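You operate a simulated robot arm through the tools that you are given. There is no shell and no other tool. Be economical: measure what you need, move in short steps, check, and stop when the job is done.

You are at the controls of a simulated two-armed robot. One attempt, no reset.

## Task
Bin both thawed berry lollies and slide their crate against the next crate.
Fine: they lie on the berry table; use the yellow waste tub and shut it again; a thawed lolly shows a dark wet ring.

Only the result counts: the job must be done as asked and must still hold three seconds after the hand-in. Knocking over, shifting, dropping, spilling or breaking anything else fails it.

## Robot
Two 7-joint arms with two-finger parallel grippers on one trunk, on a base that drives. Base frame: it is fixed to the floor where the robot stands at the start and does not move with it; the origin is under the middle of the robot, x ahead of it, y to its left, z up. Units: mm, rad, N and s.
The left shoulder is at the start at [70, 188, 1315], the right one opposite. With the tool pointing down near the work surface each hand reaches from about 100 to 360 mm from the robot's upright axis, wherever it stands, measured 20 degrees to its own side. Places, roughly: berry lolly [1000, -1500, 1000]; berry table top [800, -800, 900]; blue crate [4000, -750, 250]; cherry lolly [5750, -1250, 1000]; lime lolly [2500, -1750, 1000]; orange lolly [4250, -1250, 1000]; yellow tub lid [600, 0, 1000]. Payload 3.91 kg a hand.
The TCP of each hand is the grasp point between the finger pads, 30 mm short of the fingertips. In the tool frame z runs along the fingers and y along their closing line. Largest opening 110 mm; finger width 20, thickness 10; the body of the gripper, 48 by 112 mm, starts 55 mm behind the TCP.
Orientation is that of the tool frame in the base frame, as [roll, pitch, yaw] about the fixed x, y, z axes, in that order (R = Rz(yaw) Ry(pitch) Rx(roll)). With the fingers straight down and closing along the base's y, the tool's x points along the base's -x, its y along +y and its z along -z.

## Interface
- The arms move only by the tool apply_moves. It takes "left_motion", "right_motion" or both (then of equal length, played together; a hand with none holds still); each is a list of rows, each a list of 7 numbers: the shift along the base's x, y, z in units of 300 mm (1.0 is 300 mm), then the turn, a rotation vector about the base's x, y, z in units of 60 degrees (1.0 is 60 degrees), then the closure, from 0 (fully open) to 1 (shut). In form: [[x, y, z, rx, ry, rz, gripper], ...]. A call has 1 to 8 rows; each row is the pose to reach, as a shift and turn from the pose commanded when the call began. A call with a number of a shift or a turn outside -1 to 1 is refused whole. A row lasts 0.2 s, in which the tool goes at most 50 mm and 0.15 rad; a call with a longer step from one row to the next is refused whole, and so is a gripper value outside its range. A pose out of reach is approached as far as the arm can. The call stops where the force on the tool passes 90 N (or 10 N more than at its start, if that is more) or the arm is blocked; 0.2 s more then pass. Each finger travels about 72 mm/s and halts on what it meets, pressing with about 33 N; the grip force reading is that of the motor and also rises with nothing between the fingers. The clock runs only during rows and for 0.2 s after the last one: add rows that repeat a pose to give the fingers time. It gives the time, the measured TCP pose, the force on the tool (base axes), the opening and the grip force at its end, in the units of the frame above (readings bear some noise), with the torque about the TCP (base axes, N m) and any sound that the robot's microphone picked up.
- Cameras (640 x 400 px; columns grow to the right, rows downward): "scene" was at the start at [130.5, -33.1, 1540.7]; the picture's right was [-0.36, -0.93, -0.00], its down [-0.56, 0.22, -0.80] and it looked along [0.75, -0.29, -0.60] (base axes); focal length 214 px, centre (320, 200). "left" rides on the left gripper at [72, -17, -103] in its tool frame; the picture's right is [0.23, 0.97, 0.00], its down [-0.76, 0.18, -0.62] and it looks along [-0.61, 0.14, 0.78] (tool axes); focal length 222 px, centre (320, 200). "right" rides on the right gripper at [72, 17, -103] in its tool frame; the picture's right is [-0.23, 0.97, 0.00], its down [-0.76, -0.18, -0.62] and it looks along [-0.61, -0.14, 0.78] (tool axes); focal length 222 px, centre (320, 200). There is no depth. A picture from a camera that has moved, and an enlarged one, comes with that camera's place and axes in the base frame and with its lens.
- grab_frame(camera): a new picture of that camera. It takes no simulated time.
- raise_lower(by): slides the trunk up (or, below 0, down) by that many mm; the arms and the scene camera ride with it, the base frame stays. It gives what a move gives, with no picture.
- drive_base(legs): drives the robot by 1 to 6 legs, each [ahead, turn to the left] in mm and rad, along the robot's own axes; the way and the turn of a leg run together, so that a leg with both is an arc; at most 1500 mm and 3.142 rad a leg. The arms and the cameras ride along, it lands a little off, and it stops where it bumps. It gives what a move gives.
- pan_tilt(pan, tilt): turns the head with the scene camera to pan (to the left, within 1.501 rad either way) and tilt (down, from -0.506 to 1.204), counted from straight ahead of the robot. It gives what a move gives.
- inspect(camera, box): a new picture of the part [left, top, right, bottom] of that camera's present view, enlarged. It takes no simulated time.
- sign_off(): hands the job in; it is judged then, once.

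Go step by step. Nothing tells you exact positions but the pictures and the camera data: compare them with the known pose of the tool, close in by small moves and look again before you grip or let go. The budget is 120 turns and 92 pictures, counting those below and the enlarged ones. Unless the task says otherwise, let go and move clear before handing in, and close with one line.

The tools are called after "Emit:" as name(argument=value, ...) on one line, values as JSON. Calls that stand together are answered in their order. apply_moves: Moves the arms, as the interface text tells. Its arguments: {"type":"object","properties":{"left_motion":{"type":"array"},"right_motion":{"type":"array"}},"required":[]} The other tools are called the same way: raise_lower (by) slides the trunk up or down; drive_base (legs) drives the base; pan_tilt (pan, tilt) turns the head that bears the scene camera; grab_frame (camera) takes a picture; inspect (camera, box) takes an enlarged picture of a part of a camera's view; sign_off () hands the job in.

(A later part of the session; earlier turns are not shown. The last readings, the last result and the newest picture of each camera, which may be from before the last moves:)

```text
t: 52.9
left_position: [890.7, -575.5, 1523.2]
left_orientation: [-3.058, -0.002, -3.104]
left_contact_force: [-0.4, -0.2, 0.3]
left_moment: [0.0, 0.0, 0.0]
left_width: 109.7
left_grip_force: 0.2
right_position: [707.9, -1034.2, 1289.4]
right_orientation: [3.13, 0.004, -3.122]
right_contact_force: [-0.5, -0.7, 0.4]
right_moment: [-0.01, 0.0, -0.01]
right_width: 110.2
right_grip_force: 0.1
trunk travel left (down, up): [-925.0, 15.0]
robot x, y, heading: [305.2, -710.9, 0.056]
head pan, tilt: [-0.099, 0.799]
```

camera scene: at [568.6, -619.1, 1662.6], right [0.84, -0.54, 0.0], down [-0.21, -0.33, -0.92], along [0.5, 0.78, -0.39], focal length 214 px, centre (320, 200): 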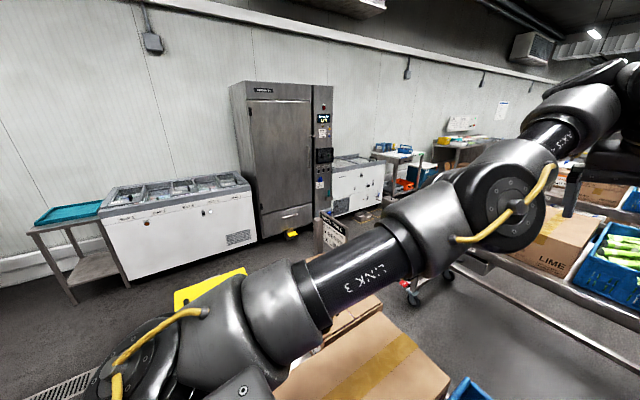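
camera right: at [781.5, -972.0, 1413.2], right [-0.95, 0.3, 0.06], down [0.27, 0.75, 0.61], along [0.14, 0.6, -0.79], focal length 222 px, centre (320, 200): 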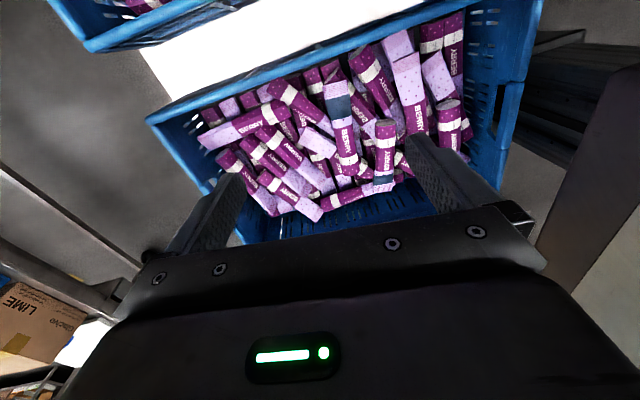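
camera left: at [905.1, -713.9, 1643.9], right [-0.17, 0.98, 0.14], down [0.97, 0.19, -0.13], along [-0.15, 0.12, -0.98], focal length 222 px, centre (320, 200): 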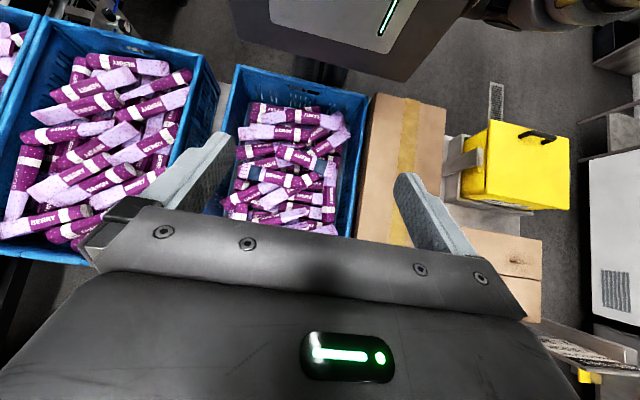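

Now I'll move the right hand above lolly A while turning it anticlockwise a quarter turn.

Emit:
apply_moves(right_motion=[[0.1, 0.05, 0, 0, 0, 0.13, 0], [0.2, 0.1, 0, 0, 0, 0.26, 0], [0.25, 0.2, 0, 0, 0, 0.39, 0], [0.25, 0.33, 0, 0, 0, 0.5, 0], [0.25, 0.46, 0, 0, 0, 0.63, 0], [0.25, 0.59, 0, 0, 0, 0.75, 0], [0.25, 0.7, 0, 0, 0, 0.87, 0], [0.25, 0.7, 0, 0, 0, 1.0, 0]])

Emit:
apply_moves(right_motion=[[0, 0, -0.05, 0, 0, 0.13, 0], [0, 0, -0.1, 0, 0, 0.26, 0], [0, 0, -0.15, 0, 0, 0.39, 0], [0, 0, -0.2, 0, 0, 0.48, 0]])

Emit:
grab_frame(camera="right")

Emit:
grab_frame(camera="scene")

```text
t: 54.7
left_position: [890.4, -576.9, 1523.1]
left_orientation: [-3.059, -0.003, -3.102]
left_contact_force: [-0.2, 0.8, -0.5]
left_moment: [0.0, 0.0, 0.0]
left_width: 110.0
left_grip_force: 0.0
right_position: [763.7, -899.3, 1298.7]
right_orientation: [3.126, 0.011, -2.073]
right_contact_force: [0.9, 0.1, -0.2]
right_moment: [-0.02, 0.0, -0.01]
right_width: 109.8
right_grip_force: 0.1
right hand out of reach, approached as far as the arm can: row 5, 6, 7, 8
trunk travel left (down, up): [-925.0, 15.0]
robot x, y, heading: [302.1, -712.0, 0.054]
head pan, tilt: [-0.099, 0.799]
```

```text
t: 55.7
left_position: [888.2, -578.0, 1523.2]
left_orientation: [-3.06, -0.001, -3.104]
left_contact_force: [-0.5, 0.0, 0.7]
left_moment: [0.0, 0.03, -0.03]
left_width: 110.2
left_grip_force: 0.1
right_position: [761.2, -903.8, 1240.1]
right_orientation: [3.13, 0.011, -1.571]
right_contact_force: [0.6, 0.7, -0.3]
right_moment: [0.01, -0.01, 0.0]
right_width: 109.8
right_grip_force: 0.1
right hand out of reach, approached as far as the arm can: row 4
trunk travel left (down, up): [-925.0, 15.0]
robot x, y, heading: [307.4, -713.6, 0.055]
head pan, tilt: [-0.099, 0.799]
```

```text
65 pictures are left
camera right: at [745.4, -978.9, 1343.1], right [-0.97, 0.23, 0.01], down [0.18, 0.76, 0.63], along [0.13, 0.62, -0.78], focal length 222 px, centre (320, 200)
```

right: 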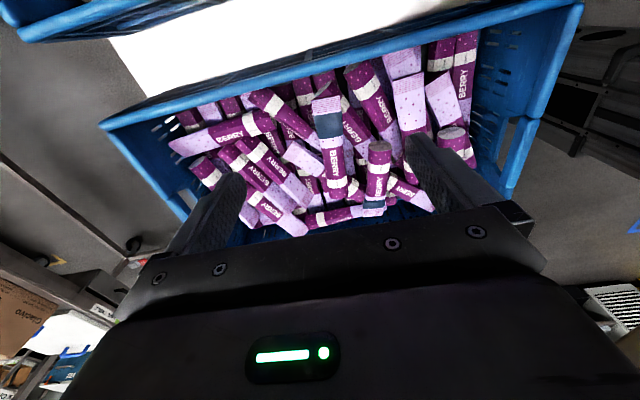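

```text
64 pictures are left
camera scene: at [434.0, -716.2, 1627.5], right [-0.05, -1.0, 0.0], down [-0.72, 0.03, -0.7], along [0.7, -0.03, -0.72], focal length 214 px, centre (320, 200)
```

scene: 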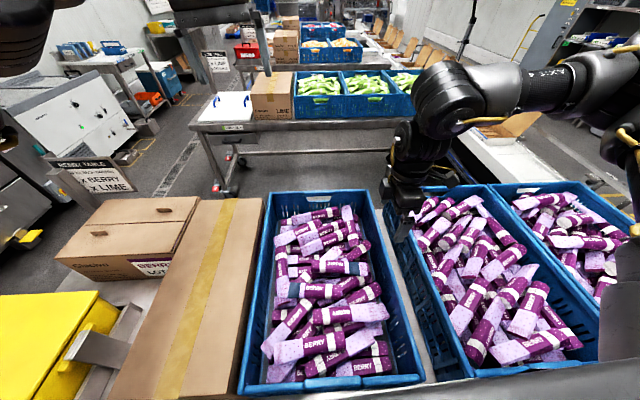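

The right hand won't cross inward of its shoulder line, so I'll turn the robot left by 0.28 rad to bring lolly A straight in front of the right shoulder.

Emit:
drive_base(legs=[[-25, 0.27]])

Emit:
grab_frame(camera="right")

Emit:
pan_tilt(pan=-0.32, tilt=1.0)

Emit:
grab_frame(camera="scene")

```text
t: 57.0
left_position: [808.2, -432.1, 1523.5]
left_orientation: [-3.06, -0.003, -2.834]
left_contact_force: [-0.2, 0.3, 0.7]
left_moment: [0.01, -0.01, 0.01]
left_width: 110.0
left_grip_force: 0.1
right_position: [772.4, -781.5, 1239.0]
right_orientation: [3.127, 0.01, -1.303]
right_contact_force: [0.5, -0.1, 0.3]
right_moment: [-0.01, 0.04, 0.02]
right_width: 110.1
right_grip_force: 0.0
trunk travel left (down, up): [-925.0, 15.0]
robot x, y, heading: [280.3, -716.7, 0.321]
head pan, tilt: [-0.099, 0.799]
```

```text
63 pictures are left
camera right: at [776.9, -857.3, 1342.6], right [-1.0, -0.04, 0.02], down [-0.02, 0.78, 0.63], along [-0.04, 0.63, -0.78], focal length 222 px, centre (320, 200)
```

right: 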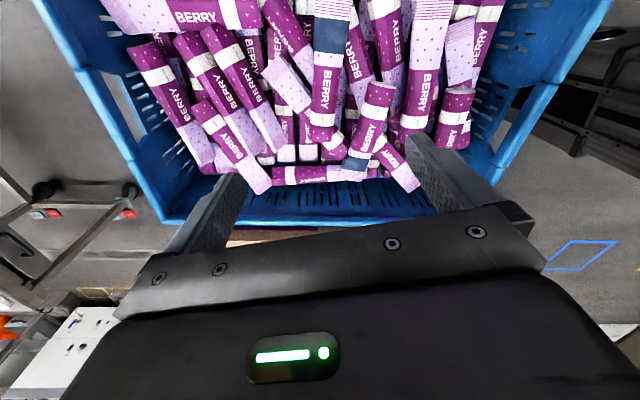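

```text
t: 57.7
left_position: [807.6, -430.7, 1522.9]
left_orientation: [-3.06, -0.004, -2.833]
left_contact_force: [-0.2, 0.5, 0.3]
left_moment: [-0.01, 0.01, 0.03]
left_width: 110.1
left_grip_force: 0.0
right_position: [770.8, -781.2, 1241.2]
right_orientation: [3.129, 0.012, -1.304]
right_contact_force: [0.3, 0.2, -0.2]
right_moment: [0.02, 0.01, -0.01]
right_width: 110.0
right_grip_force: 0.0
trunk travel left (down, up): [-925.0, 15.0]
robot x, y, heading: [279.8, -719.0, 0.319]
head pan, tilt: [-0.319, 1.0]
```

```text
62 pictures are left
camera scene: at [396.6, -702.6, 1612.4], right [0.0, -1.0, 0.0], down [-0.84, 0.0, -0.54], along [0.54, 0.0, -0.84], focal length 214 px, centre (320, 200)
```

scene: 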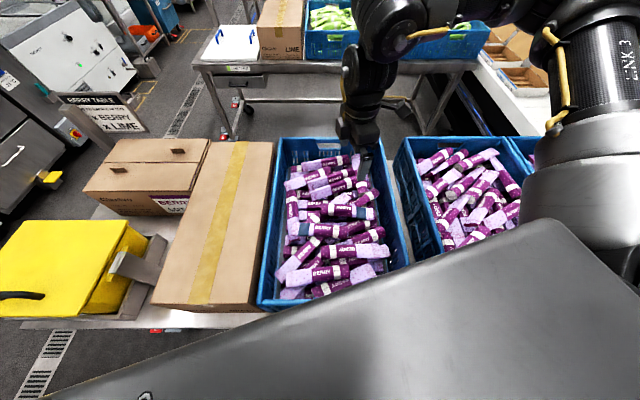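

The hand is right over lolly A, which lies nearly along y at about [759, −770]. I'll zoom to see what lies at its sides.

Emit:
inspect(camera="right", box=[230, 0, 450, 200])

Emit:
inspect(camera="scene", box=[260, 135, 420, 305])

```text
2.00 times, centred on (340, 100) of right
camera zoom: at [775.6, -856.2, 1343.3], right [-1.0, -0.04, 0.01], down [-0.02, 0.78, 0.63], along [-0.03, 0.63, -0.78], focal length 444 px, centre (280, 400)
```

zoom: 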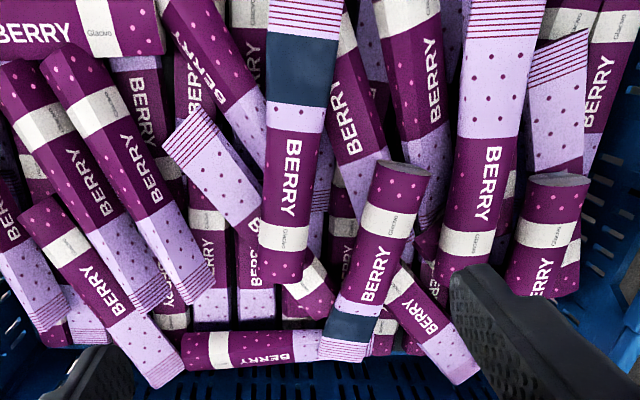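

```text
2.35 times, centred on (340, 220) of scene
camera zoom: at [396.6, -702.6, 1612.4], right [0.0, -1.0, 0.0], down [-0.84, 0.0, -0.54], along [0.54, 0.0, -0.84], focal length 505 px, centre (273, 153)
```

zoom: 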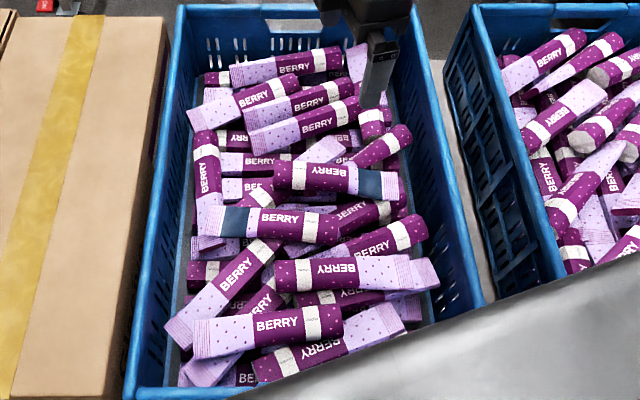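

A and B both lie on top of the pile; A's top is at z≈973, and I'll grip it near [762, −752]. I'll align the yaw, narrow the fingers to about 64 mm and descend to z≈1045.

Emit:
apply_moves(right_motion=[[0, 0.03, 0, 0, 0, -0.13, 0.2], [-0.03, 0.09, 0, 0, 0, -0.255, 0.42], [-0.03, 0.09, -0.15, 0, 0, -0.255, 0.42], [-0.03, 0.09, -0.3, 0, 0, -0.255, 0.42], [-0.03, 0.09, -0.45, 0, 0, -0.255, 0.42], [-0.03, 0.09, -0.55, 0, 0, -0.255, 0.42], [-0.03, 0.09, -0.65, 0, 0, -0.255, 0.42]])

Emit:
grab_frame(camera="right")

Emit:
inspect(camera="scene", box=[260, 135, 420, 305])

```text
t: 59.3
left_position: [809.1, -432.4, 1522.4]
left_orientation: [-3.06, -0.005, -2.834]
left_contact_force: [0.8, 0.2, 1.5]
left_moment: [-0.01, -0.04, -0.01]
left_width: 109.7
left_grip_force: 0.1
right_position: [769.8, -833.7, 1118.9]
right_orientation: [3.129, 0.012, -1.571]
right_contact_force: [-0.1, -0.5, -0.2]
right_moment: [0.02, 0.0, 0.02]
right_width: 64.0
right_grip_force: 0.1
right hand out of reach, approached as far as the arm can: row 1, 2, 3, 4, 5, 6, 7
trunk travel left (down, up): [-925.0, 15.0]
robot x, y, heading: [277.2, -717.5, 0.319]
head pan, tilt: [-0.319, 1.0]
```

```text
59 pictures are left
camera right: at [753.9, -909.1, 1221.2], right [-0.97, 0.23, 0.01], down [0.19, 0.75, 0.63], along [0.13, 0.62, -0.78], focal length 222 px, centre (320, 200)
```

right: 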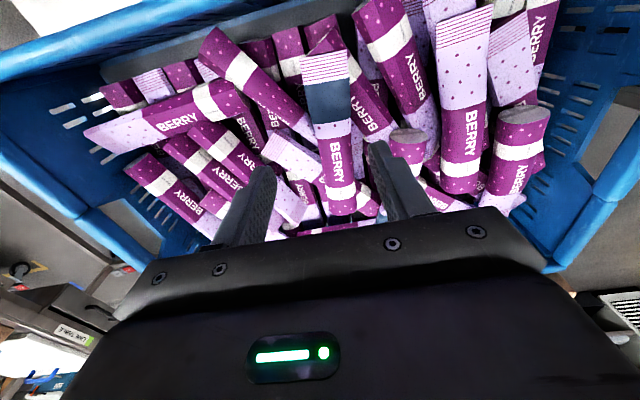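

```text
2.35 times, centred on (340, 220) of scene
camera zoom: at [397.4, -703.8, 1612.3], right [0.0, -1.0, 0.0], down [-0.84, 0.0, -0.54], along [0.54, 0.0, -0.84], focal length 505 px, centre (273, 153)
```

zoom: 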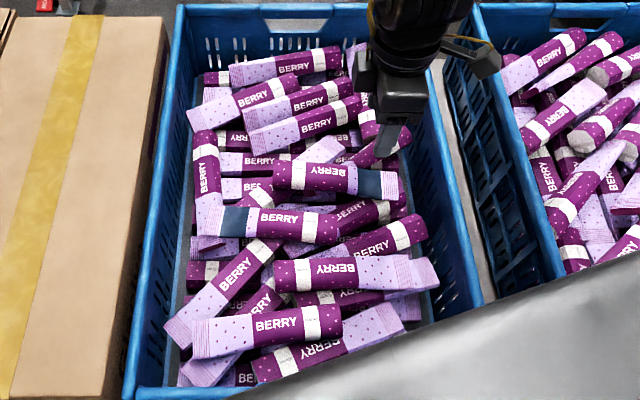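

The low hand needs more distance from the shoulder still. I'll back off 80 mm and try again for [762, −752].

Emit:
drive_base(legs=[[-80, 0]])

Emit:
apply_moves(right_motion=[[0.12, 0.06, 0.0, 0, 0, 0, 0.42], [0.2, 0.18, 0, 0, 0, 0, 0.42], [0.23, 0.32, 0, 0, 0, 0, 0.42], [0.23, 0.36, 0, 0, 0, 0, 0.42]])

```text
t: 60.4
left_position: [748.4, -451.0, 1516.8]
left_orientation: [-3.058, -0.015, -2.833]
left_contact_force: [0.2, -0.2, -0.6]
left_moment: [0.01, 0.02, 0.01]
left_width: 109.8
left_grip_force: 0.1
right_position: [705.2, -855.5, 1115.2]
right_orientation: [3.12, 0.006, -1.571]
right_contact_force: [-0.2, 0.2, 0.2]
right_moment: [0.0, 0.04, 0.01]
right_width: 63.9
right_grip_force: 0.1
trunk travel left (down, up): [-925.0, 15.0]
robot x, y, heading: [209.0, -743.9, 0.318]
head pan, tilt: [-0.319, 1.0]
```

```text
t: 61.4
left_position: [726.7, -457.9, 1524.9]
left_orientation: [-3.06, 0.002, -2.832]
left_contact_force: [-0.2, 0.4, 1.3]
left_moment: [0.0, -0.04, 0.0]
left_width: 109.8
left_grip_force: 0.1
right_position: [743.4, -837.9, 1158.3]
right_orientation: [3.133, 0.015, -1.573]
right_contact_force: [-0.7, 0.4, -0.7]
right_moment: [0.03, -0.01, -0.02]
right_width: 63.7
right_grip_force: 0.0
right hand out of reach, approached as far as the arm can: row 1, 2, 3, 4
trunk travel left (down, up): [-925.0, 15.0]
robot x, y, heading: [203.0, -743.2, 0.323]
head pan, tilt: [-0.319, 1.0]
```

The forearm now hangs straight into a wrist singularity; a lower trunk with the arm reaching further forward, as at the start, should be freer. I'll raise the right hand, shift the base to about [190, −640] facing straight, then lower the trunk some.

Emit:
apply_moves(right_motion=[[0, 0, 0.14, 0, 0, 0, 0], [0, 0, 0.28, 0, 0, 0, 0], [0, 0, 0.42, 0, 0, 0, 0], [0, 0, 0.56, 0, 0, 0, 0], [0, 0, 0.7, 0, 0, 0, 0], [0, 0, 0.84, 0, 0, 0, 0]])

Emit:
drive_base(legs=[[0, 1.25], [95, 0], [0, -1.57]])

Emit:
pan_tilt(pan=0, tilt=0.9)

Emit:
grab_frame(camera="scene")

```text
t: 62.8
left_position: [729.4, -456.8, 1523.4]
left_orientation: [-3.061, -0.002, -2.831]
left_contact_force: [-0.2, 0.0, 1.5]
left_moment: [-0.01, -0.02, -0.02]
left_width: 109.8
left_grip_force: 0.1
right_position: [741.3, -846.7, 1404.9]
right_orientation: [3.133, 0.016, -1.571]
right_contact_force: [0.1, 0.9, 0.4]
right_moment: [0.01, -0.01, -0.01]
right_width: 109.9
right_grip_force: 0.1
right hand out of reach, approached as far as the arm can: row 6
trunk travel left (down, up): [-925.0, 15.0]
robot x, y, heading: [204.4, -743.5, 0.323]
head pan, tilt: [-0.319, 1.0]
```

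```text
t: 67.6
left_position: [114.3, -64.3, 1527.7]
left_orientation: [-3.061, -0.019, -1.575]
left_contact_force: [-1.1, 0.8, -0.5]
left_moment: [-0.09, -0.06, -0.01]
left_width: 109.9
left_grip_force: 0.0
right_position: [485.4, -190.1, 1407.3]
right_orientation: [-3.136, 0.016, -0.355]
right_contact_force: [-0.2, 0.3, 0.2]
right_moment: [-0.11, 0.02, -0.02]
right_width: 110.0
right_grip_force: 0.1
trunk travel left (down, up): [-925.0, 15.0]
robot x, y, heading: [206.7, -648.5, 1.538]
head pan, tilt: [-0.319, 1.0]
stopped in leg 3: the robot was blocked; the commanded pose is now the measured one
```

```text
t: 68.4
left_position: [117.1, -71.6, 1530.9]
left_orientation: [-3.062, -0.013, -1.579]
left_contact_force: [0.0, 1.3, -0.1]
left_moment: [-0.07, 0.0, -0.03]
left_width: 110.1
left_grip_force: 0.1
right_position: [488.6, -197.0, 1409.7]
right_orientation: [-3.134, 0.02, -0.355]
right_contact_force: [-0.1, 1.1, -0.1]
right_moment: [-0.05, -0.03, -0.02]
right_width: 110.0
right_grip_force: 0.0
trunk travel left (down, up): [-925.0, 15.0]
robot x, y, heading: [206.1, -647.0, 1.538]
head pan, tilt: [0.0, 0.901]
```

```text
57 pictures are left
camera scene: at [208.0, -512.8, 1618.5], right [1.0, -0.03, 0.0], down [-0.03, -0.79, -0.62], along [0.02, 0.61, -0.79], focal length 214 px, centre (320, 200)
```

scene: 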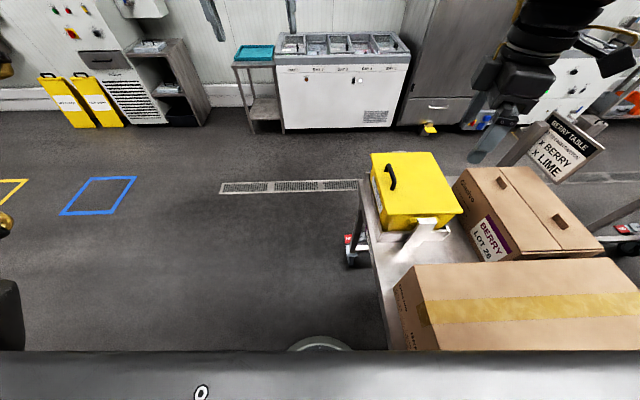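

Something blocked the turn, possibly the torso against the tall carton. I'll look down before moving further.

Emit:
pan_tilt(pan=-0.6, tilt=1.2)

Emit:
grab_frame(camera="scene")

Emit:
grab_frame(camera="right")

```text
t: 69.4
left_position: [118.0, -85.5, 1538.8]
left_orientation: [-3.063, -0.005, -1.577]
left_contact_force: [0.6, -1.0, 0.7]
left_moment: [0.02, -0.02, 0.01]
left_width: 109.9
left_grip_force: 0.0
right_position: [488.6, -211.0, 1413.1]
right_orientation: [-3.123, 0.025, -0.355]
right_contact_force: [-0.3, 0.2, 0.5]
right_moment: [0.03, 0.02, -0.06]
right_width: 109.7
right_grip_force: 0.1
trunk travel left (down, up): [-925.0, 15.0]
robot x, y, heading: [201.5, -649.4, 1.536]
head pan, tilt: [-0.6, 1.201]
```

```text
56 pictures are left
camera scene: at [239.1, -557.5, 1600.0], right [0.81, -0.59, 0.0], down [-0.55, -0.75, -0.36], along [0.21, 0.29, -0.93], focal length 214 px, centre (320, 200)
```

scene: 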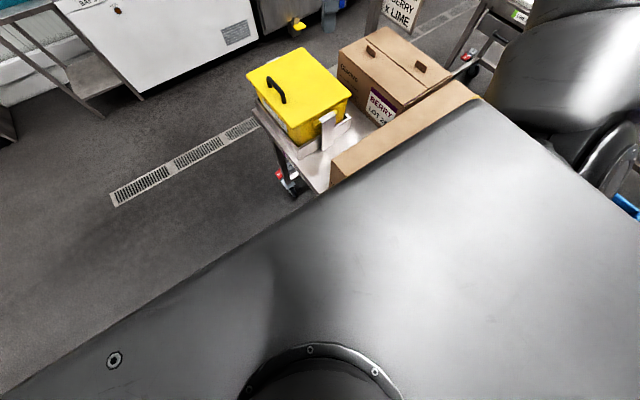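

```text
55 pictures are left
camera right: at [553.1, -255.0, 1515.1], right [-0.55, -0.83, -0.01], down [-0.64, 0.41, 0.64], along [-0.53, 0.36, -0.76], focal length 222 px, centre (320, 200)
```

right: 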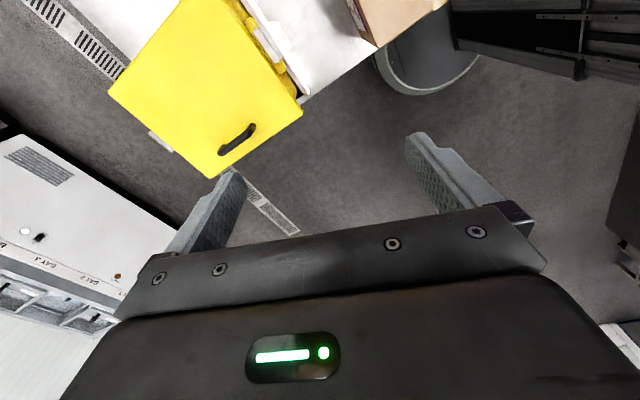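

The view doesn't show a clear culprit, so I'll retrace: reverse to where the turn worked, turn back to face the table, and back off a bit.

Emit:
drive_base(legs=[[-95, 0], [0, -1.25], [-60, -0.28]])

Emit:
pan_tilt(pan=0, tilt=0.85)

Emit:
grab_frame(camera="scene")

```text
t: 74.6
left_position: [706.3, -649.9, 1536.0]
left_orientation: [-3.063, -0.006, -3.12]
left_contact_force: [-0.9, 0.1, -0.8]
left_moment: [0.05, -0.03, 0.0]
left_width: 110.0
left_grip_force: 0.1
right_position: [593.2, -1023.2, 1412.9]
right_orientation: [-3.126, 0.023, -1.897]
right_contact_force: [-0.6, -0.3, -0.8]
right_moment: [-0.01, -0.01, 0.0]
right_width: 109.9
right_grip_force: 0.0
trunk travel left (down, up): [-925.0, 15.0]
robot x, y, heading: [143.9, -749.3, -0.005]
head pan, tilt: [-0.6, 1.201]
```

```text
t: 75.6
left_position: [704.5, -649.7, 1537.3]
left_orientation: [-3.063, -0.004, -3.118]
left_contact_force: [0.0, 0.0, -0.6]
left_moment: [0.02, 0.0, 0.02]
left_width: 110.1
left_grip_force: 0.2
right_position: [590.6, -1023.7, 1412.9]
right_orientation: [-3.124, 0.023, -1.898]
right_contact_force: [-0.3, 0.6, 0.2]
right_moment: [-0.02, -0.01, 0.0]
right_width: 109.8
right_grip_force: 0.1
trunk travel left (down, up): [-925.0, 15.0]
robot x, y, heading: [141.3, -750.3, -0.004]
head pan, tilt: [0.0, 0.85]
```

```text
54 pictures are left
camera scene: at [269.4, -754.0, 1623.5], right [-0.01, -1.0, 0.0], down [-0.75, 0.0, -0.66], along [0.66, 0.0, -0.75], focal length 214 px, centre (320, 200)
```

scene: 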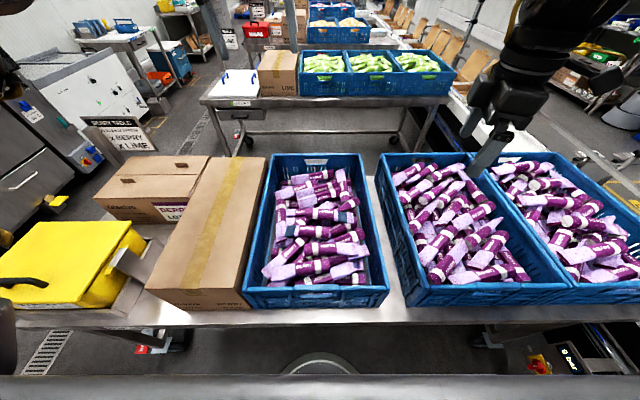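

The carton looks undisturbed. I'll drive 60 mm ahead, raise the right hand, and lower the trunk 300 mm with the torso standing in front of the table.

Emit:
apply_moves(right_motion=[[0, 0, 0.15, 0, 0, 0, 0], [0, 0, 0.3, 0, 0, 0, 0], [0, 0, 0.45, 0, 0, 0, 0]])

Emit:
drive_base(legs=[[58, 0]])

Emit:
raise_lower(by=-300)

Emit:
grab_frame(camera="scene")

```text
t: 76.4
left_position: [702.9, -651.2, 1538.3]
left_orientation: [-3.064, -0.006, -3.118]
left_contact_force: [0.4, -0.3, 0.4]
left_moment: [-0.02, 0.01, 0.02]
left_width: 109.8
left_grip_force: 0.0
right_position: [558.5, -1042.2, 1494.7]
right_orientation: [-3.123, 0.032, -1.896]
right_contact_force: [0.0, -0.8, 0.4]
right_moment: [-0.02, 0.0, 0.01]
right_width: 109.9
right_grip_force: 0.0
right hand out of reach, approached as far as the arm can: row 1, 2, 3
trunk travel left (down, up): [-925.0, 15.0]
robot x, y, heading: [141.5, -754.3, -0.011]
head pan, tilt: [0.0, 0.85]
```

```text
t: 77.3
left_position: [754.2, -650.2, 1541.1]
left_orientation: [-3.07, -0.015, -3.094]
left_contact_force: [1.3, 0.7, -0.4]
left_moment: [-0.03, 0.03, -0.05]
left_width: 110.1
left_grip_force: 0.1
right_position: [608.9, -1041.2, 1495.4]
right_orientation: [-3.117, 0.033, -1.894]
right_contact_force: [0.9, 0.3, -0.1]
right_moment: [0.04, 0.03, 0.0]
right_width: 109.7
right_grip_force: 0.1
trunk travel left (down, up): [-925.0, 15.0]
robot x, y, heading: [201.2, -754.7, -0.004]
head pan, tilt: [0.0, 0.85]
```

```text
t: 80.3
left_position: [754.7, -650.3, 1241.6]
left_orientation: [-3.071, -0.016, -3.087]
left_contact_force: [0.5, 0.4, 0.0]
left_moment: [-0.03, -0.02, -0.01]
left_width: 109.9
left_grip_force: 0.1
right_position: [607.2, -1041.9, 1195.6]
right_orientation: [-3.115, 0.032, -1.896]
right_contact_force: [0.1, 0.1, 0.5]
right_moment: [-0.01, 0.04, 0.0]
right_width: 110.1
right_grip_force: 0.2
trunk travel left (down, up): [-625.0, 315.0]
robot x, y, heading: [201.7, -752.7, -0.007]
head pan, tilt: [0.0, 0.85]
```

```text
53 pictures are left
camera scene: at [328.3, -754.1, 1323.5], right [-0.01, -1.0, 0.0], down [-0.75, 0.0, -0.66], along [0.66, 0.0, -0.75], focal length 214 px, centre (320, 200)
```

scene: 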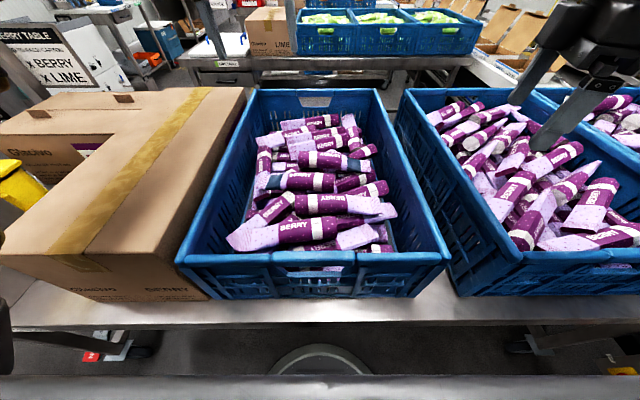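

The trunk is low now and the crate is clearly in view. I'll turn the left hand a quarter turn clockwise while moving it over lolly B.

Emit:
apply_moves(left_motion=[[0, 0, 0, 0, 0, -0.13, 0], [-0.05, 0, 0, 0, 0, -0.26, 0], [-0.1, -0.05, 0, 0, 0, -0.39, 0], [-0.15, -0.1, 0, 0, 0, -0.52, 0], [-0.2, -0.15, 0, 0, 0, -0.65, 0], [-0.2, -0.2, 0, 0, 0, -0.78, 0], [-0.2, -0.2, 0, 0, 0, -0.9, 0]])

Emit:
apply_moves(left_motion=[[0, 0, 0, 0, 0, -0.13, 0], [0, 0, 0, 0, 0, -0.26, 0], [0, 0, 0, 0, 0, -0.39, 0], [0, 0, 0, 0, 0, -0.52, 0], [0, 0, 0, 0, 0, -0.65, 0]])

```text
t: 81.9
left_position: [698.9, -711.4, 1248.0]
left_orientation: [-3.067, -0.017, 2.245]
left_contact_force: [0.5, 0.9, 0.2]
left_moment: [-0.02, -0.01, -0.02]
left_width: 110.1
left_grip_force: 0.1
left hand out of reach, approached as far as the arm can: row 2, 3, 4, 5, 6, 7
right_position: [607.8, -1040.7, 1196.2]
right_orientation: [-3.115, 0.031, -1.895]
right_contact_force: [0.2, -0.6, 0.3]
right_moment: [-0.01, 0.02, 0.02]
right_width: 110.1
right_grip_force: 0.1
trunk travel left (down, up): [-625.0, 315.0]
robot x, y, heading: [200.3, -752.3, -0.005]
head pan, tilt: [0.0, 0.85]
```

```text
t: 82.5
left_position: [699.4, -716.0, 1248.4]
left_orientation: [-3.05, -0.005, 2.037]
left_contact_force: [-10.6, -27.5, -18.9]
left_moment: [2.04, -1.94, 1.67]
left_width: 110.2
left_grip_force: 0.1
right_position: [608.7, -1040.8, 1195.4]
right_orientation: [-3.116, 0.032, -1.894]
right_contact_force: [0.1, -0.7, -0.1]
right_moment: [-0.02, 0.0, 0.01]
right_width: 109.8
right_grip_force: 0.1
trunk travel left (down, up): [-625.0, 315.0]
robot x, y, heading: [201.3, -754.6, -0.006]
head pan, tilt: [0.0, 0.85]
stopped in row 2 (left hand): the force on the tool passed its limit at 171 N (the readings are from after the stop); the commanded pose is now the measured one
```

The left hand met something while turning. I'll look.

Emit:
grab_frame(camera="scene")

Emit:
grab_frame(camera="left")

```text
52 pictures are left
camera scene: at [328.8, -753.7, 1323.4], right [-0.01, -1.0, 0.0], down [-0.75, 0.0, -0.66], along [0.66, 0.0, -0.75], focal length 214 px, centre (320, 200)
```

scene: 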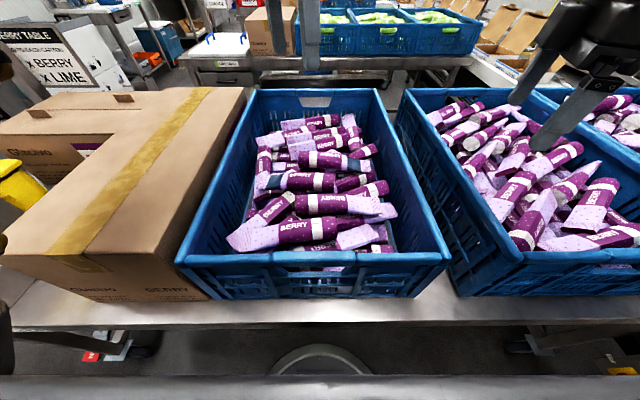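

```text
51 pictures are left
camera left: at [661.4, -653.2, 1354.5], right [0.76, 0.64, -0.09], down [0.55, -0.58, 0.6], along [0.34, -0.51, -0.79], focal length 222 px, centre (320, 200)
```

left: 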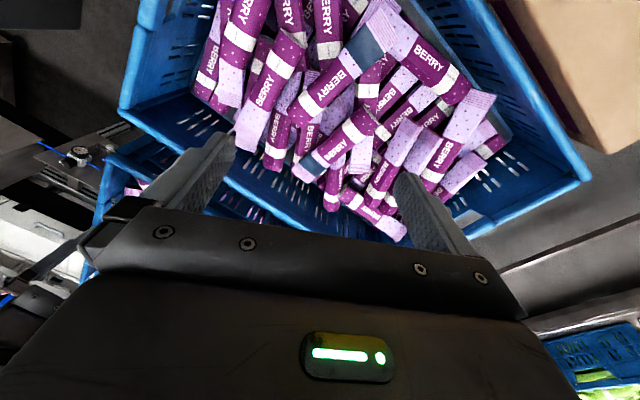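

Nothing near the gripper, so the elbow may have touched something. I'll look along the left arm.

Emit:
pan_tilt(pan=0.75, tilt=0.5)

Emit:
grab_frame(camera="scene")

```text
t: 83.6
left_position: [698.3, -716.3, 1249.6]
left_orientation: [-3.052, -0.006, 2.037]
left_contact_force: [-23.7, -48.6, -26.3]
left_moment: [4.29, -3.91, 3.4]
left_width: 110.3
left_grip_force: 0.0
right_position: [608.8, -1040.7, 1196.4]
right_orientation: [-3.115, 0.032, -1.896]
right_contact_force: [1.1, -0.3, -0.3]
right_moment: [0.0, 0.01, 0.0]
right_width: 109.9
right_grip_force: 0.2
trunk travel left (down, up): [-625.0, 315.0]
robot x, y, heading: [200.6, -753.5, -0.003]
head pan, tilt: [0.75, 0.499]
```

```text
50 pictures are left
camera scene: at [317.1, -692.1, 1353.4], right [0.68, -0.74, 0.0], down [-0.35, -0.32, -0.88], along [0.65, 0.59, -0.48], focal length 214 px, centre (320, 200)
```

scene: 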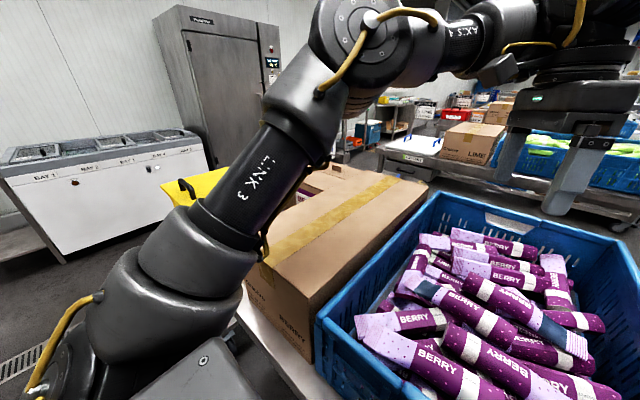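

The left hand's camera ran against its own forearm. I'll turn the hand the other way, so its camera ends on the −y side.

Emit:
apply_moves(left_motion=[[0, 0, 0, 0, 0, 0.14, 0], [0, 0, 0, 0, 0, 0.28, 0], [0, 0, 0, 0, 0, 0.42, 0], [0, 0, 0, 0, 0, 0.56, 0], [0, 0, 0, 0, 0, 0.7, 0], [0, 0, 0, 0, 0, 0.84, 0], [0, 0, 0, 0, 0, 0.98, 0]])

Emit:
apply_moves(left_motion=[[0, 0, 0, 0, 0, 0.14, 0], [0, 0, 0, 0, 0, 0.28, 0], [0, 0, 0, 0, 0, 0.42, 0], [0, 0, 0, 0, 0, 0.56, 0], [0, 0, 0, 0, 0, 0.7, 0], [0, 0, 0, 0, 0, 0.84, 0], [0, 0, 0, 0, 0, 0.98, 0]])

Emit:
apply_moves(left_motion=[[0, 0, 0, 0, 0, 0.14, 0], [0, 0, 0, 0, 0, 0.28, 0], [0, 0, 0, 0, 0, 0.42, 0], [0, 0, 0, 0, 0, 0.56, 0]])

```text
t: 85.2
left_position: [695.7, -740.6, 1270.2]
left_orientation: [-3.056, -0.009, 3.062]
left_contact_force: [-0.6, 0.1, -0.9]
left_moment: [0.0, -0.03, 0.02]
left_width: 110.3
left_grip_force: 0.0
left hand out of reach, approached as far as the arm can: row 2, 3, 4, 5, 6, 7
right_position: [608.2, -1042.0, 1195.7]
right_orientation: [-3.115, 0.034, -1.894]
right_contact_force: [0.3, -0.6, 0.1]
right_moment: [0.0, -0.02, -0.01]
right_width: 109.9
right_grip_force: 0.2
trunk travel left (down, up): [-625.0, 315.0]
robot x, y, heading: [201.4, -752.6, -0.004]
head pan, tilt: [0.75, 0.499]
```

```text
t: 86.8
left_position: [704.6, -743.5, 1280.1]
left_orientation: [-3.056, -0.008, -2.192]
left_contact_force: [-0.5, 0.1, 0.0]
left_moment: [-0.02, 0.03, 0.01]
left_width: 110.1
left_grip_force: 0.0
left hand out of reach, approached as far as the arm can: row 1, 2, 3, 4, 5, 6, 7
right_position: [609.0, -1039.5, 1197.0]
right_orientation: [-3.116, 0.032, -1.895]
right_contact_force: [-0.2, -0.3, 0.3]
right_moment: [-0.03, 0.04, 0.02]
right_width: 109.8
right_grip_force: 0.0
trunk travel left (down, up): [-625.0, 315.0]
robot x, y, heading: [200.5, -749.5, -0.005]
head pan, tilt: [0.75, 0.499]
```

```text
t: 87.8
left_position: [703.9, -745.1, 1279.8]
left_orientation: [-3.054, -0.006, -1.607]
left_contact_force: [-0.7, -0.9, -0.2]
left_moment: [0.0, 0.01, -0.01]
left_width: 110.3
left_grip_force: 0.0
right_position: [608.4, -1041.3, 1195.9]
right_orientation: [-3.115, 0.031, -1.894]
right_contact_force: [-0.9, -0.2, -0.8]
right_moment: [0.01, -0.03, 0.03]
right_width: 110.4
right_grip_force: 0.0
trunk travel left (down, up): [-625.0, 315.0]
robot x, y, heading: [200.6, -753.1, -0.009]
head pan, tilt: [0.75, 0.499]
```

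The left hand is now free at the right yaw. I'll level it, narrow the fingers and come down over lolly A.

Emit:
apply_moves(left_motion=[[0.05, 0, -0.05, -0.04, 0, 0, 0.2], [0.12, -0.01, -0.15, -0.083, 0, 0.02, 0.42], [0.19, -0.02, -0.28, -0.083, 0, 0.035, 0.42], [0.19, -0.02, -0.4, -0.083, 0, 0.035, 0.42], [0.19, -0.02, -0.53, -0.083, 0, 0.035, 0.42]])

Emit:
grab_frame(camera="left")

Emit:
pan_tilt(pan=0, tilt=0.8)

Emit:
grab_frame(camera="scene")

```text
t: 89.0
left_position: [813.2, -777.9, 1146.3]
left_orientation: [-3.055, -0.091, -1.573]
left_contact_force: [-0.4, 0.6, 0.2]
left_moment: [0.0, 0.05, 0.02]
left_width: 63.9
left_grip_force: 0.0
left hand out of reach, approached as far as the arm can: row 1, 2, 3, 4, 5
right_position: [610.5, -1042.3, 1195.2]
right_orientation: [-3.118, 0.031, -1.896]
right_contact_force: [0.3, -0.6, -0.4]
right_moment: [0.01, 0.01, -0.02]
right_width: 110.3
right_grip_force: 0.1
trunk travel left (down, up): [-625.0, 315.0]
robot x, y, heading: [199.9, -753.1, -0.007]
head pan, tilt: [0.75, 0.499]
```

```text
49 pictures are left
camera left: at [822.4, -839.7, 1258.0], right [-0.97, -0.23, -0.06], down [-0.23, 0.81, 0.53], along [-0.07, 0.53, -0.84], focal length 222 px, centre (320, 200)
```

left: 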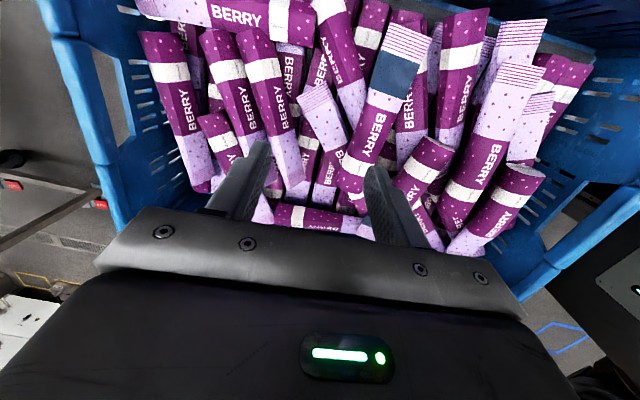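

```text
t: 90.1
left_position: [810.3, -777.2, 1147.2]
left_orientation: [-3.055, -0.092, -1.574]
left_contact_force: [0.7, 0.5, 0.6]
left_moment: [0.03, 0.03, -0.01]
left_width: 63.9
left_grip_force: 0.0
right_position: [608.6, -1042.3, 1195.3]
right_orientation: [-3.116, 0.034, -1.895]
right_contact_force: [0.1, 0.0, 0.5]
right_moment: [-0.01, -0.03, 0.05]
right_width: 109.9
right_grip_force: 0.0
trunk travel left (down, up): [-625.0, 315.0]
robot x, y, heading: [199.3, -750.1, -0.009]
head pan, tilt: [0.0, 0.799]
```

```text
48 pictures are left
camera scene: at [331.1, -754.2, 1327.5], right [0.0, -1.0, 0.0], down [-0.72, 0.0, -0.7], along [0.7, 0.0, -0.72], focal length 214 px, centre (320, 200)
```

scene: 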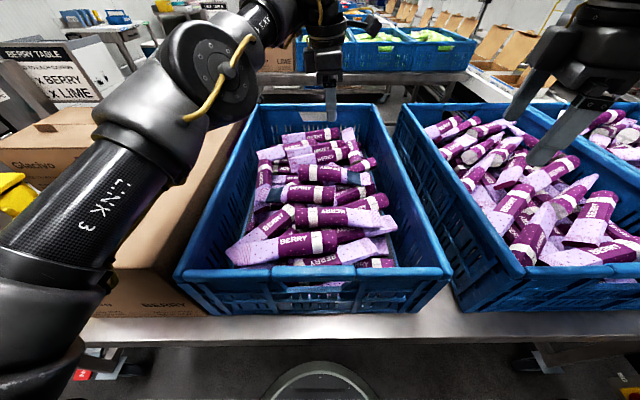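

The hand slid outward as the arm seems stretched straight. I'll try small slow steps back inward, while levelling the hand, to see how it answers.

Emit:
apply_moves(left_motion=[[-0.02, 0, 0, 0.03, 0.03, 0, 0.42], [-0.04, 0, 0, 0.06, 0.06, 0, 0.42], [-0.06, 0, 0, 0.087, 0.083, 0, 0.42], [-0.09, 0.02, 0, 0.087, 0.083, 0, 0.42], [-0.12, 0.04, 0, 0.087, 0.083, 0, 0.42], [-0.15, 0.08, 0, 0.087, 0.083, 0, 0.42], [-0.15, 0.08, 0, 0.087, 0.083, 0, 0.42]])

```text
t: 91.7
left_position: [781.2, -761.4, 1156.3]
left_orientation: [3.141, -0.001, -1.568]
left_contact_force: [0.2, -0.3, 0.0]
left_moment: [0.04, 0.01, 0.0]
left_width: 63.8
left_grip_force: 0.1
left hand out of reach, approached as far as the arm can: row 5, 6, 7
right_position: [608.4, -1041.2, 1196.0]
right_orientation: [-3.114, 0.032, -1.896]
right_contact_force: [-0.1, 0.1, 1.0]
right_moment: [0.02, 0.01, 0.02]
right_width: 110.1
right_grip_force: 0.0
trunk travel left (down, up): [-625.0, 315.0]
robot x, y, heading: [202.0, -751.3, -0.007]
head pan, tilt: [0.0, 0.799]
```

Now the hand is level at z 1156 but won't come further in. I'll go up to a pose like the starting one, where the elbow bends properly, and descend from there.

Emit:
apply_moves(left_motion=[[-0.03, 0, 0.1, 0, 0, 0, 0.42], [-0.08, 0, 0.2, 0, 0, 0, 0.42], [-0.15, 0, 0.3, 0, 0, 0, 0.42], [-0.22, 0, 0.4, 0, 0, 0, 0.42], [-0.3, 0, 0.46, 0, 0, 0, 0.42], [-0.36, 0, 0.5, 0, 0, 0, 0.42], [-0.4, 0, 0.5, 0, 0, 0, 0.42], [-0.4, 0, 0.5, 0, 0, 0, 0.42]])

Emit:
pan_tilt(pan=0.75, tilt=0.3)

Emit:
grab_frame(camera="scene")

```text
t: 93.5
left_position: [661.2, -761.1, 1305.8]
left_orientation: [-3.139, -0.003, -1.571]
left_contact_force: [0.0, -1.0, 0.3]
left_moment: [0.02, 0.01, -0.01]
left_width: 63.9
left_grip_force: 0.1
right_position: [609.4, -1041.5, 1195.2]
right_orientation: [-3.116, 0.032, -1.896]
right_contact_force: [0.4, -0.3, -0.2]
right_moment: [0.05, 0.0, 0.0]
right_width: 110.0
right_grip_force: 0.1
trunk travel left (down, up): [-625.0, 315.0]
robot x, y, heading: [196.9, -752.6, -0.005]
head pan, tilt: [0.0, 0.799]
```

```text
t: 94.6
left_position: [660.9, -761.5, 1305.8]
left_orientation: [-3.14, -0.003, -1.57]
left_contact_force: [-0.4, 0.6, -0.2]
left_moment: [0.04, -0.01, 0.0]
left_width: 63.4
left_grip_force: 0.1
right_position: [609.7, -1042.0, 1195.3]
right_orientation: [-3.115, 0.033, -1.895]
right_contact_force: [0.6, 0.3, 0.0]
right_moment: [0.01, -0.02, 0.02]
right_width: 110.0
right_grip_force: 0.0
trunk travel left (down, up): [-625.0, 315.0]
robot x, y, heading: [201.7, -753.8, -0.005]
head pan, tilt: [0.75, 0.3]
```

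```text
47 pictures are left
camera scene: at [318.9, -690.6, 1371.8], right [0.68, -0.74, 0.0], down [-0.22, -0.2, -0.96], along [0.7, 0.65, -0.3], focal length 214 px, centre (320, 200)
```

scene: 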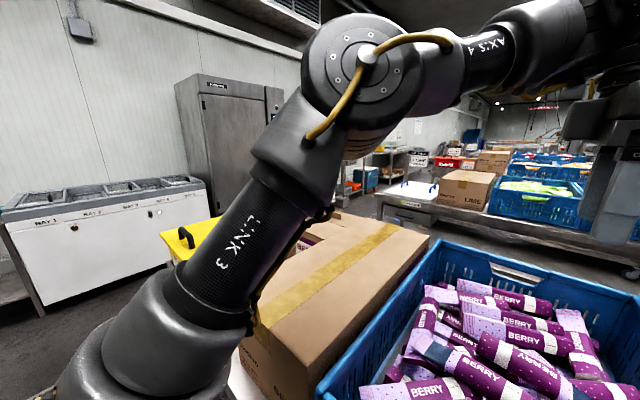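

That pose was reached exactly. Now I'll try a straight slow descent from here to learn where it stops.

Emit:
apply_moves(left_motion=[[0, 0, -0.09, 0, 0, 0, 0.42], [0, 0, -0.18, 0, 0, 0, 0.42], [0, 0, -0.27, 0, 0, 0, 0.42], [0, 0, -0.36, 0, 0, 0, 0.42], [0, 0, -0.45, 0, 0, 0, 0.42], [0, 0, -0.54, 0, 0, 0, 0.42]])

```text
t: 96.0
left_position: [715.1, -800.2, 1207.8]
left_orientation: [3.138, 0.0, -1.568]
left_contact_force: [-0.8, 0.3, 0.0]
left_moment: [-0.01, 0.0, -0.01]
left_width: 63.8
left_grip_force: 0.1
left hand out of reach, approached as far as the arm can: row 2, 3, 4, 5, 6
right_position: [609.8, -1041.2, 1195.6]
right_orientation: [-3.118, 0.031, -1.894]
right_contact_force: [0.8, 0.4, -0.1]
right_moment: [-0.01, 0.02, 0.01]
right_width: 110.1
right_grip_force: 0.1
trunk travel left (down, up): [-625.0, 315.0]
robot x, y, heading: [199.1, -754.8, -0.007]
head pan, tilt: [0.75, 0.3]
```

The left hand is working far across its own side; its natural zone is 20° to its left. I'll test there: move it left and inward, then down.

Emit:
apply_moves(left_motion=[[0, 0.15, 0.05, 0, 0, 0, 0.42], [0, 0.3, 0.1, 0, 0, 0, 0.42], [-0.1, 0.42, 0.1, 0, 0, 0, 0.42], [-0.22, 0.5, 0.1, 0, 0, 0, 0.42], [-0.36, 0.55, 0.1, 0, 0, 0, 0.42], [-0.5, 0.58, 0.1, 0, 0, 0, 0.42]])

Emit:
apply_moves(left_motion=[[0, 0, -0.09, 0, 0, 0, 0.42], [0, 0, -0.18, 0, 0, 0, 0.42], [0, 0, -0.27, 0, 0, 0, 0.42], [0, 0, -0.36, 0, 0, 0, 0.42]])

```text
t: 97.4
left_position: [585.1, -636.7, 1332.9]
left_orientation: [3.138, -0.001, -1.569]
left_contact_force: [-0.3, 0.0, 0.1]
left_moment: [-0.01, -0.03, 0.0]
left_width: 64.0
left_grip_force: 0.0
left hand out of reach, approached as far as the arm can: row 1, 2, 3, 4, 5, 6
right_position: [604.1, -1040.6, 1197.6]
right_orientation: [-3.112, 0.033, -1.895]
right_contact_force: [-0.1, 0.3, 0.5]
right_moment: [0.01, -0.03, -0.02]
right_width: 110.1
right_grip_force: 0.0
trunk travel left (down, up): [-625.0, 315.0]
robot x, y, heading: [200.9, -754.1, -0.005]
head pan, tilt: [0.75, 0.3]
```

```text
t: 98.4
left_position: [612.3, -647.3, 1325.3]
left_orientation: [-3.141, -0.002, -1.571]
left_contact_force: [-0.2, 0.6, -1.1]
left_moment: [-0.01, -0.01, 0.01]
left_width: 63.9
left_grip_force: 0.2
left hand out of reach, approached as far as the arm can: row 1, 2, 3, 4
right_position: [608.4, -1042.3, 1196.9]
right_orientation: [-3.117, 0.033, -1.895]
right_contact_force: [0.0, -1.2, 0.7]
right_moment: [0.01, 0.03, 0.02]
right_width: 109.9
right_grip_force: 0.0
trunk travel left (down, up): [-625.0, 315.0]
robot x, y, heading: [200.9, -751.6, -0.007]
head pan, tilt: [0.75, 0.3]
```

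The left arm stays outside a limit. I'll test the right arm at this trunk height, moving it over the crate toward lolly A, with the left hand moved out of its way.

Emit:
apply_moves(left_motion=[[0, 0.1, 0.1, 0, 0, 0, 0], [0, 0.2, 0.2, 0, 0, 0, 0], [0, 0.3, 0.3, 0, 0, 0, 0], [0, 0.4, 0.35, 0, 0, 0, 0], [0, 0.5, 0.35, 0, 0, 0, 0], [0, 0.6, 0.35, 0, 0, 0, 0]], right_motion=[[0.1, 0.08, 0.02, 0, 0, 0, 0], [0.2, 0.16, 0.02, 0, 0, 0, 0], [0.3, 0.26, 0.02, 0, 0, 0, 0], [0.4, 0.36, 0.02, 0, 0, 0, 0], [0.45, 0.5, 0.02, 0, 0, 0, 0], [0.48, 0.64, 0.02, 0, 0, 0, 0]])

```text
t: 99.8
left_position: [575.0, -560.0, 1409.0]
left_orientation: [-3.141, -0.004, -1.572]
left_contact_force: [0.7, -1.4, 0.1]
left_moment: [-0.03, 0.01, -0.04]
left_width: 110.0
left_grip_force: 0.1
left hand out of reach, approached as far as the arm can: row 3, 4, 5, 6
right_position: [645.7, -1002.6, 1142.7]
right_orientation: [-3.114, 0.036, -1.895]
right_contact_force: [-0.1, -0.6, -0.1]
right_moment: [0.02, 0.03, 0.01]
right_width: 110.0
right_grip_force: 0.2
right hand out of reach, approached as far as the arm can: row 1, 2, 3, 4, 5, 6
trunk travel left (down, up): [-625.0, 315.0]
robot x, y, heading: [200.6, -751.1, -0.003]
head pan, tilt: [0.75, 0.3]
```

Both arms seem held by wrist-turn limits. I'll bring both hands back to their native yaw near the start-like poses, then probe freely from there.

Emit:
apply_moves(left_motion=[[0, 0, 0, 0, 0, -0.14, 0], [0, 0, 0, 0, 0, -0.28, 0], [0, 0, 0, 0, 0, -0.42, 0], [0, 0, 0, 0, 0, -0.56, 0], [0, 0, 0, 0, 0, -0.7, 0], [0, 0, 0, 0, 0, -0.84, 0], [0, 0, 0, 0, 0, -0.98, 0]], right_motion=[[0, 0, 0.05, 0, 0, -0.14, 0], [0, 0, 0.1, 0, 0, -0.28, 0], [0, 0, 0.15, 0, 0, -0.42, 0], [0, 0, 0.2, 0, 0, -0.56, 0], [0, 0, 0.2, 0, 0, -0.7, 0], [0, 0, 0.2, 0, 0, -0.84, 0], [0, 0, 0.2, 0, 0, -0.98, 0]])

Emit:
apply_moves(left_motion=[[0, 0, 0, 0, 0, -0.14, 0], [0, 0, 0, 0, 0, -0.28, 0], [0, 0, 0, 0, 0, -0.42, 0], [0, 0, 0, 0, 0, -0.52, 0]], right_motion=[[0, 0, 0, 0, 0, -0.12, 0], [0, 0, 0, 0, 0, -0.21, 0], [0, 0, 0, 0, 0, -0.21, 0], [0, 0, 0, 0, 0, -0.21, 0]])

Emit:
apply_moves(left_motion=[[0, 0, -0.12, 0, 0, 0, 0], [0, 0, -0.24, 0, 0, 0, 0], [0, 0, -0.36, 0, 0, 0, 0]], right_motion=[[0, 0.12, 0, 0, 0, 0, 0], [0, 0.24, 0, 0, 0, 0, 0], [0, 0.36, 0, 0, 0, 0, 0]])

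```text
t: 101.4
left_position: [578.1, -561.3, 1409.5]
left_orientation: [-3.136, -0.001, -2.596]
left_contact_force: [1.1, -0.7, -0.8]
left_moment: [0.0, -0.01, 0.01]
left_width: 110.0
left_grip_force: 0.0
right_position: [619.8, -1026.5, 1175.4]
right_orientation: [-3.12, 0.037, -2.925]
right_contact_force: [0.5, 0.9, 0.5]
right_moment: [0.03, -0.01, 0.01]
right_width: 109.9
right_grip_force: 0.1
right hand out of reach, approached as far as the arm can: row 1, 2, 3, 4, 5, 6, 7
trunk travel left (down, up): [-625.0, 315.0]
robot x, y, heading: [195.7, -749.2, -0.005]
head pan, tilt: [0.75, 0.3]
```

```text
t: 102.4
left_position: [577.4, -560.8, 1408.3]
left_orientation: [-3.135, -0.003, 3.141]
left_contact_force: [-0.6, -0.1, 0.7]
left_moment: [0.01, 0.02, 0.02]
left_width: 110.2
left_grip_force: 0.0
right_position: [616.5, -1027.6, 1173.4]
right_orientation: [-3.119, 0.036, 3.139]
right_contact_force: [0.1, -0.7, 0.2]
right_moment: [0.0, -0.01, -0.02]
right_width: 110.0
right_grip_force: 0.1
right hand out of reach, approached as far as the arm can: row 2, 3, 4
trunk travel left (down, up): [-625.0, 315.0]
robot x, y, heading: [197.5, -750.9, -0.004]
head pan, tilt: [0.75, 0.3]
```

```text
t: 103.2
left_position: [574.3, -561.6, 1337.1]
left_orientation: [-3.139, -0.002, -3.139]
left_contact_force: [0.7, 1.0, -0.3]
left_moment: [0.02, -0.03, 0.01]
left_width: 109.8
left_grip_force: 0.0
left hand out of reach, approached as far as the arm can: row 3
right_position: [588.2, -986.3, 1155.8]
right_orientation: [-3.123, 0.037, -3.141]
right_contact_force: [-0.2, 0.0, 0.1]
right_moment: [-0.05, -0.04, 0.0]
right_width: 109.8
right_grip_force: 0.0
right hand out of reach, approached as far as the arm can: row 1, 2, 3
trunk travel left (down, up): [-625.0, 315.0]
robot x, y, heading: [201.1, -753.0, -0.004]
head pan, tilt: [0.75, 0.3]
```

Yaw is free on the left; the hand cannot go lower there. I'll look at the right arm's present shape to understand its limit.

Emit:
pan_tilt(pan=-0.8, tilt=0.1)

Emit:
grab_frame(camera="scene")

```text
t: 104.9
left_position: [577.4, -559.7, 1337.9]
left_orientation: [-3.14, -0.003, -3.139]
left_contact_force: [0.3, -0.4, 0.7]
left_moment: [-0.01, 0.01, 0.01]
left_width: 109.8
left_grip_force: 0.0
right_position: [589.5, -985.5, 1154.9]
right_orientation: [-3.121, 0.035, 3.141]
right_contact_force: [-0.1, 0.2, 0.8]
right_moment: [0.01, 0.02, 0.01]
right_width: 110.0
right_grip_force: 0.1
trunk travel left (down, up): [-625.0, 315.0]
robot x, y, heading: [203.4, -748.2, -0.008]
head pan, tilt: [-0.799, 0.099]
```

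```text
46 pictures are left
camera scene: at [313.9, -819.9, 1390.5], right [-0.72, -0.69, 0.0], down [-0.07, 0.07, -0.99], along [0.69, -0.72, -0.1], focal length 214 px, centre (320, 200)
```

scene: 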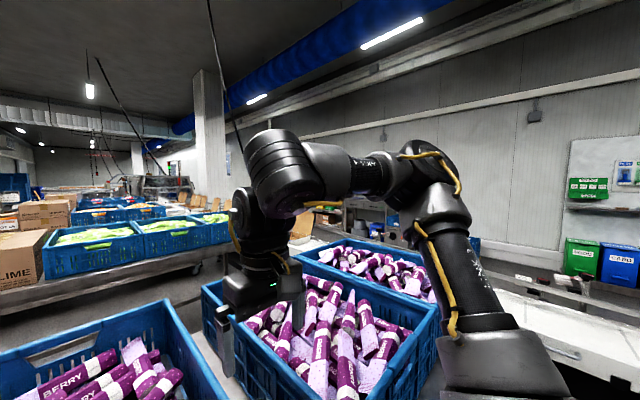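

Both forearms stay level with the hand hanging down, as if the wrist cannot bend less than 90°. If so, tipping the fingers back a little should let the hand go lower; I'll test that with the left hand.

Emit:
apply_moves(left_motion=[[0, 0, 0, 0, 0.13, 0, 0], [0, 0, 0, 0, 0.26, 0, 0], [0, 0, 0, 0, 0.39, 0, 0], [0, 0, -0.1, 0, 0.48, 0, 0], [0, 0, -0.2, 0, 0.48, 0, 0], [0, 0, -0.3, 0, 0.48, 0, 0], [0, 0, -0.4, 0, 0.48, 0, 0]], right_motion=[[0, 0, 0, 0, 0.13, 0, 0], [0, 0, 0, 0, 0.26, 0, 0], [0, 0, 0, 0, 0.39, 0, 0], [0, 0.1, 0, 0, 0.48, 0, 0], [0, 0.2, 0, 0, 0.48, 0, 0], [0, 0.3, 0, 0, 0.48, 0, 0], [0, 0.4, 0, 0, 0.48, 0, 0]])

```text
t: 106.5
left_position: [580.7, -560.1, 1217.0]
left_orientation: [-3.137, -0.507, -3.139]
left_contact_force: [0.2, 1.2, -0.3]
left_moment: [0.01, 0.02, 0.04]
left_width: 110.0
left_grip_force: 0.2
right_position: [527.2, -985.6, 1111.1]
right_orientation: [-3.119, -0.47, -3.141]
right_contact_force: [0.6, 0.0, 0.6]
right_moment: [0.01, 0.05, -0.03]
right_width: 109.8
right_grip_force: 0.0
right hand out of reach, approached as far as the arm can: row 1, 2, 3, 4, 5, 6, 7
trunk travel left (down, up): [-625.0, 315.0]
robot x, y, heading: [198.5, -753.5, -0.006]
head pan, tilt: [-0.799, 0.099]
```

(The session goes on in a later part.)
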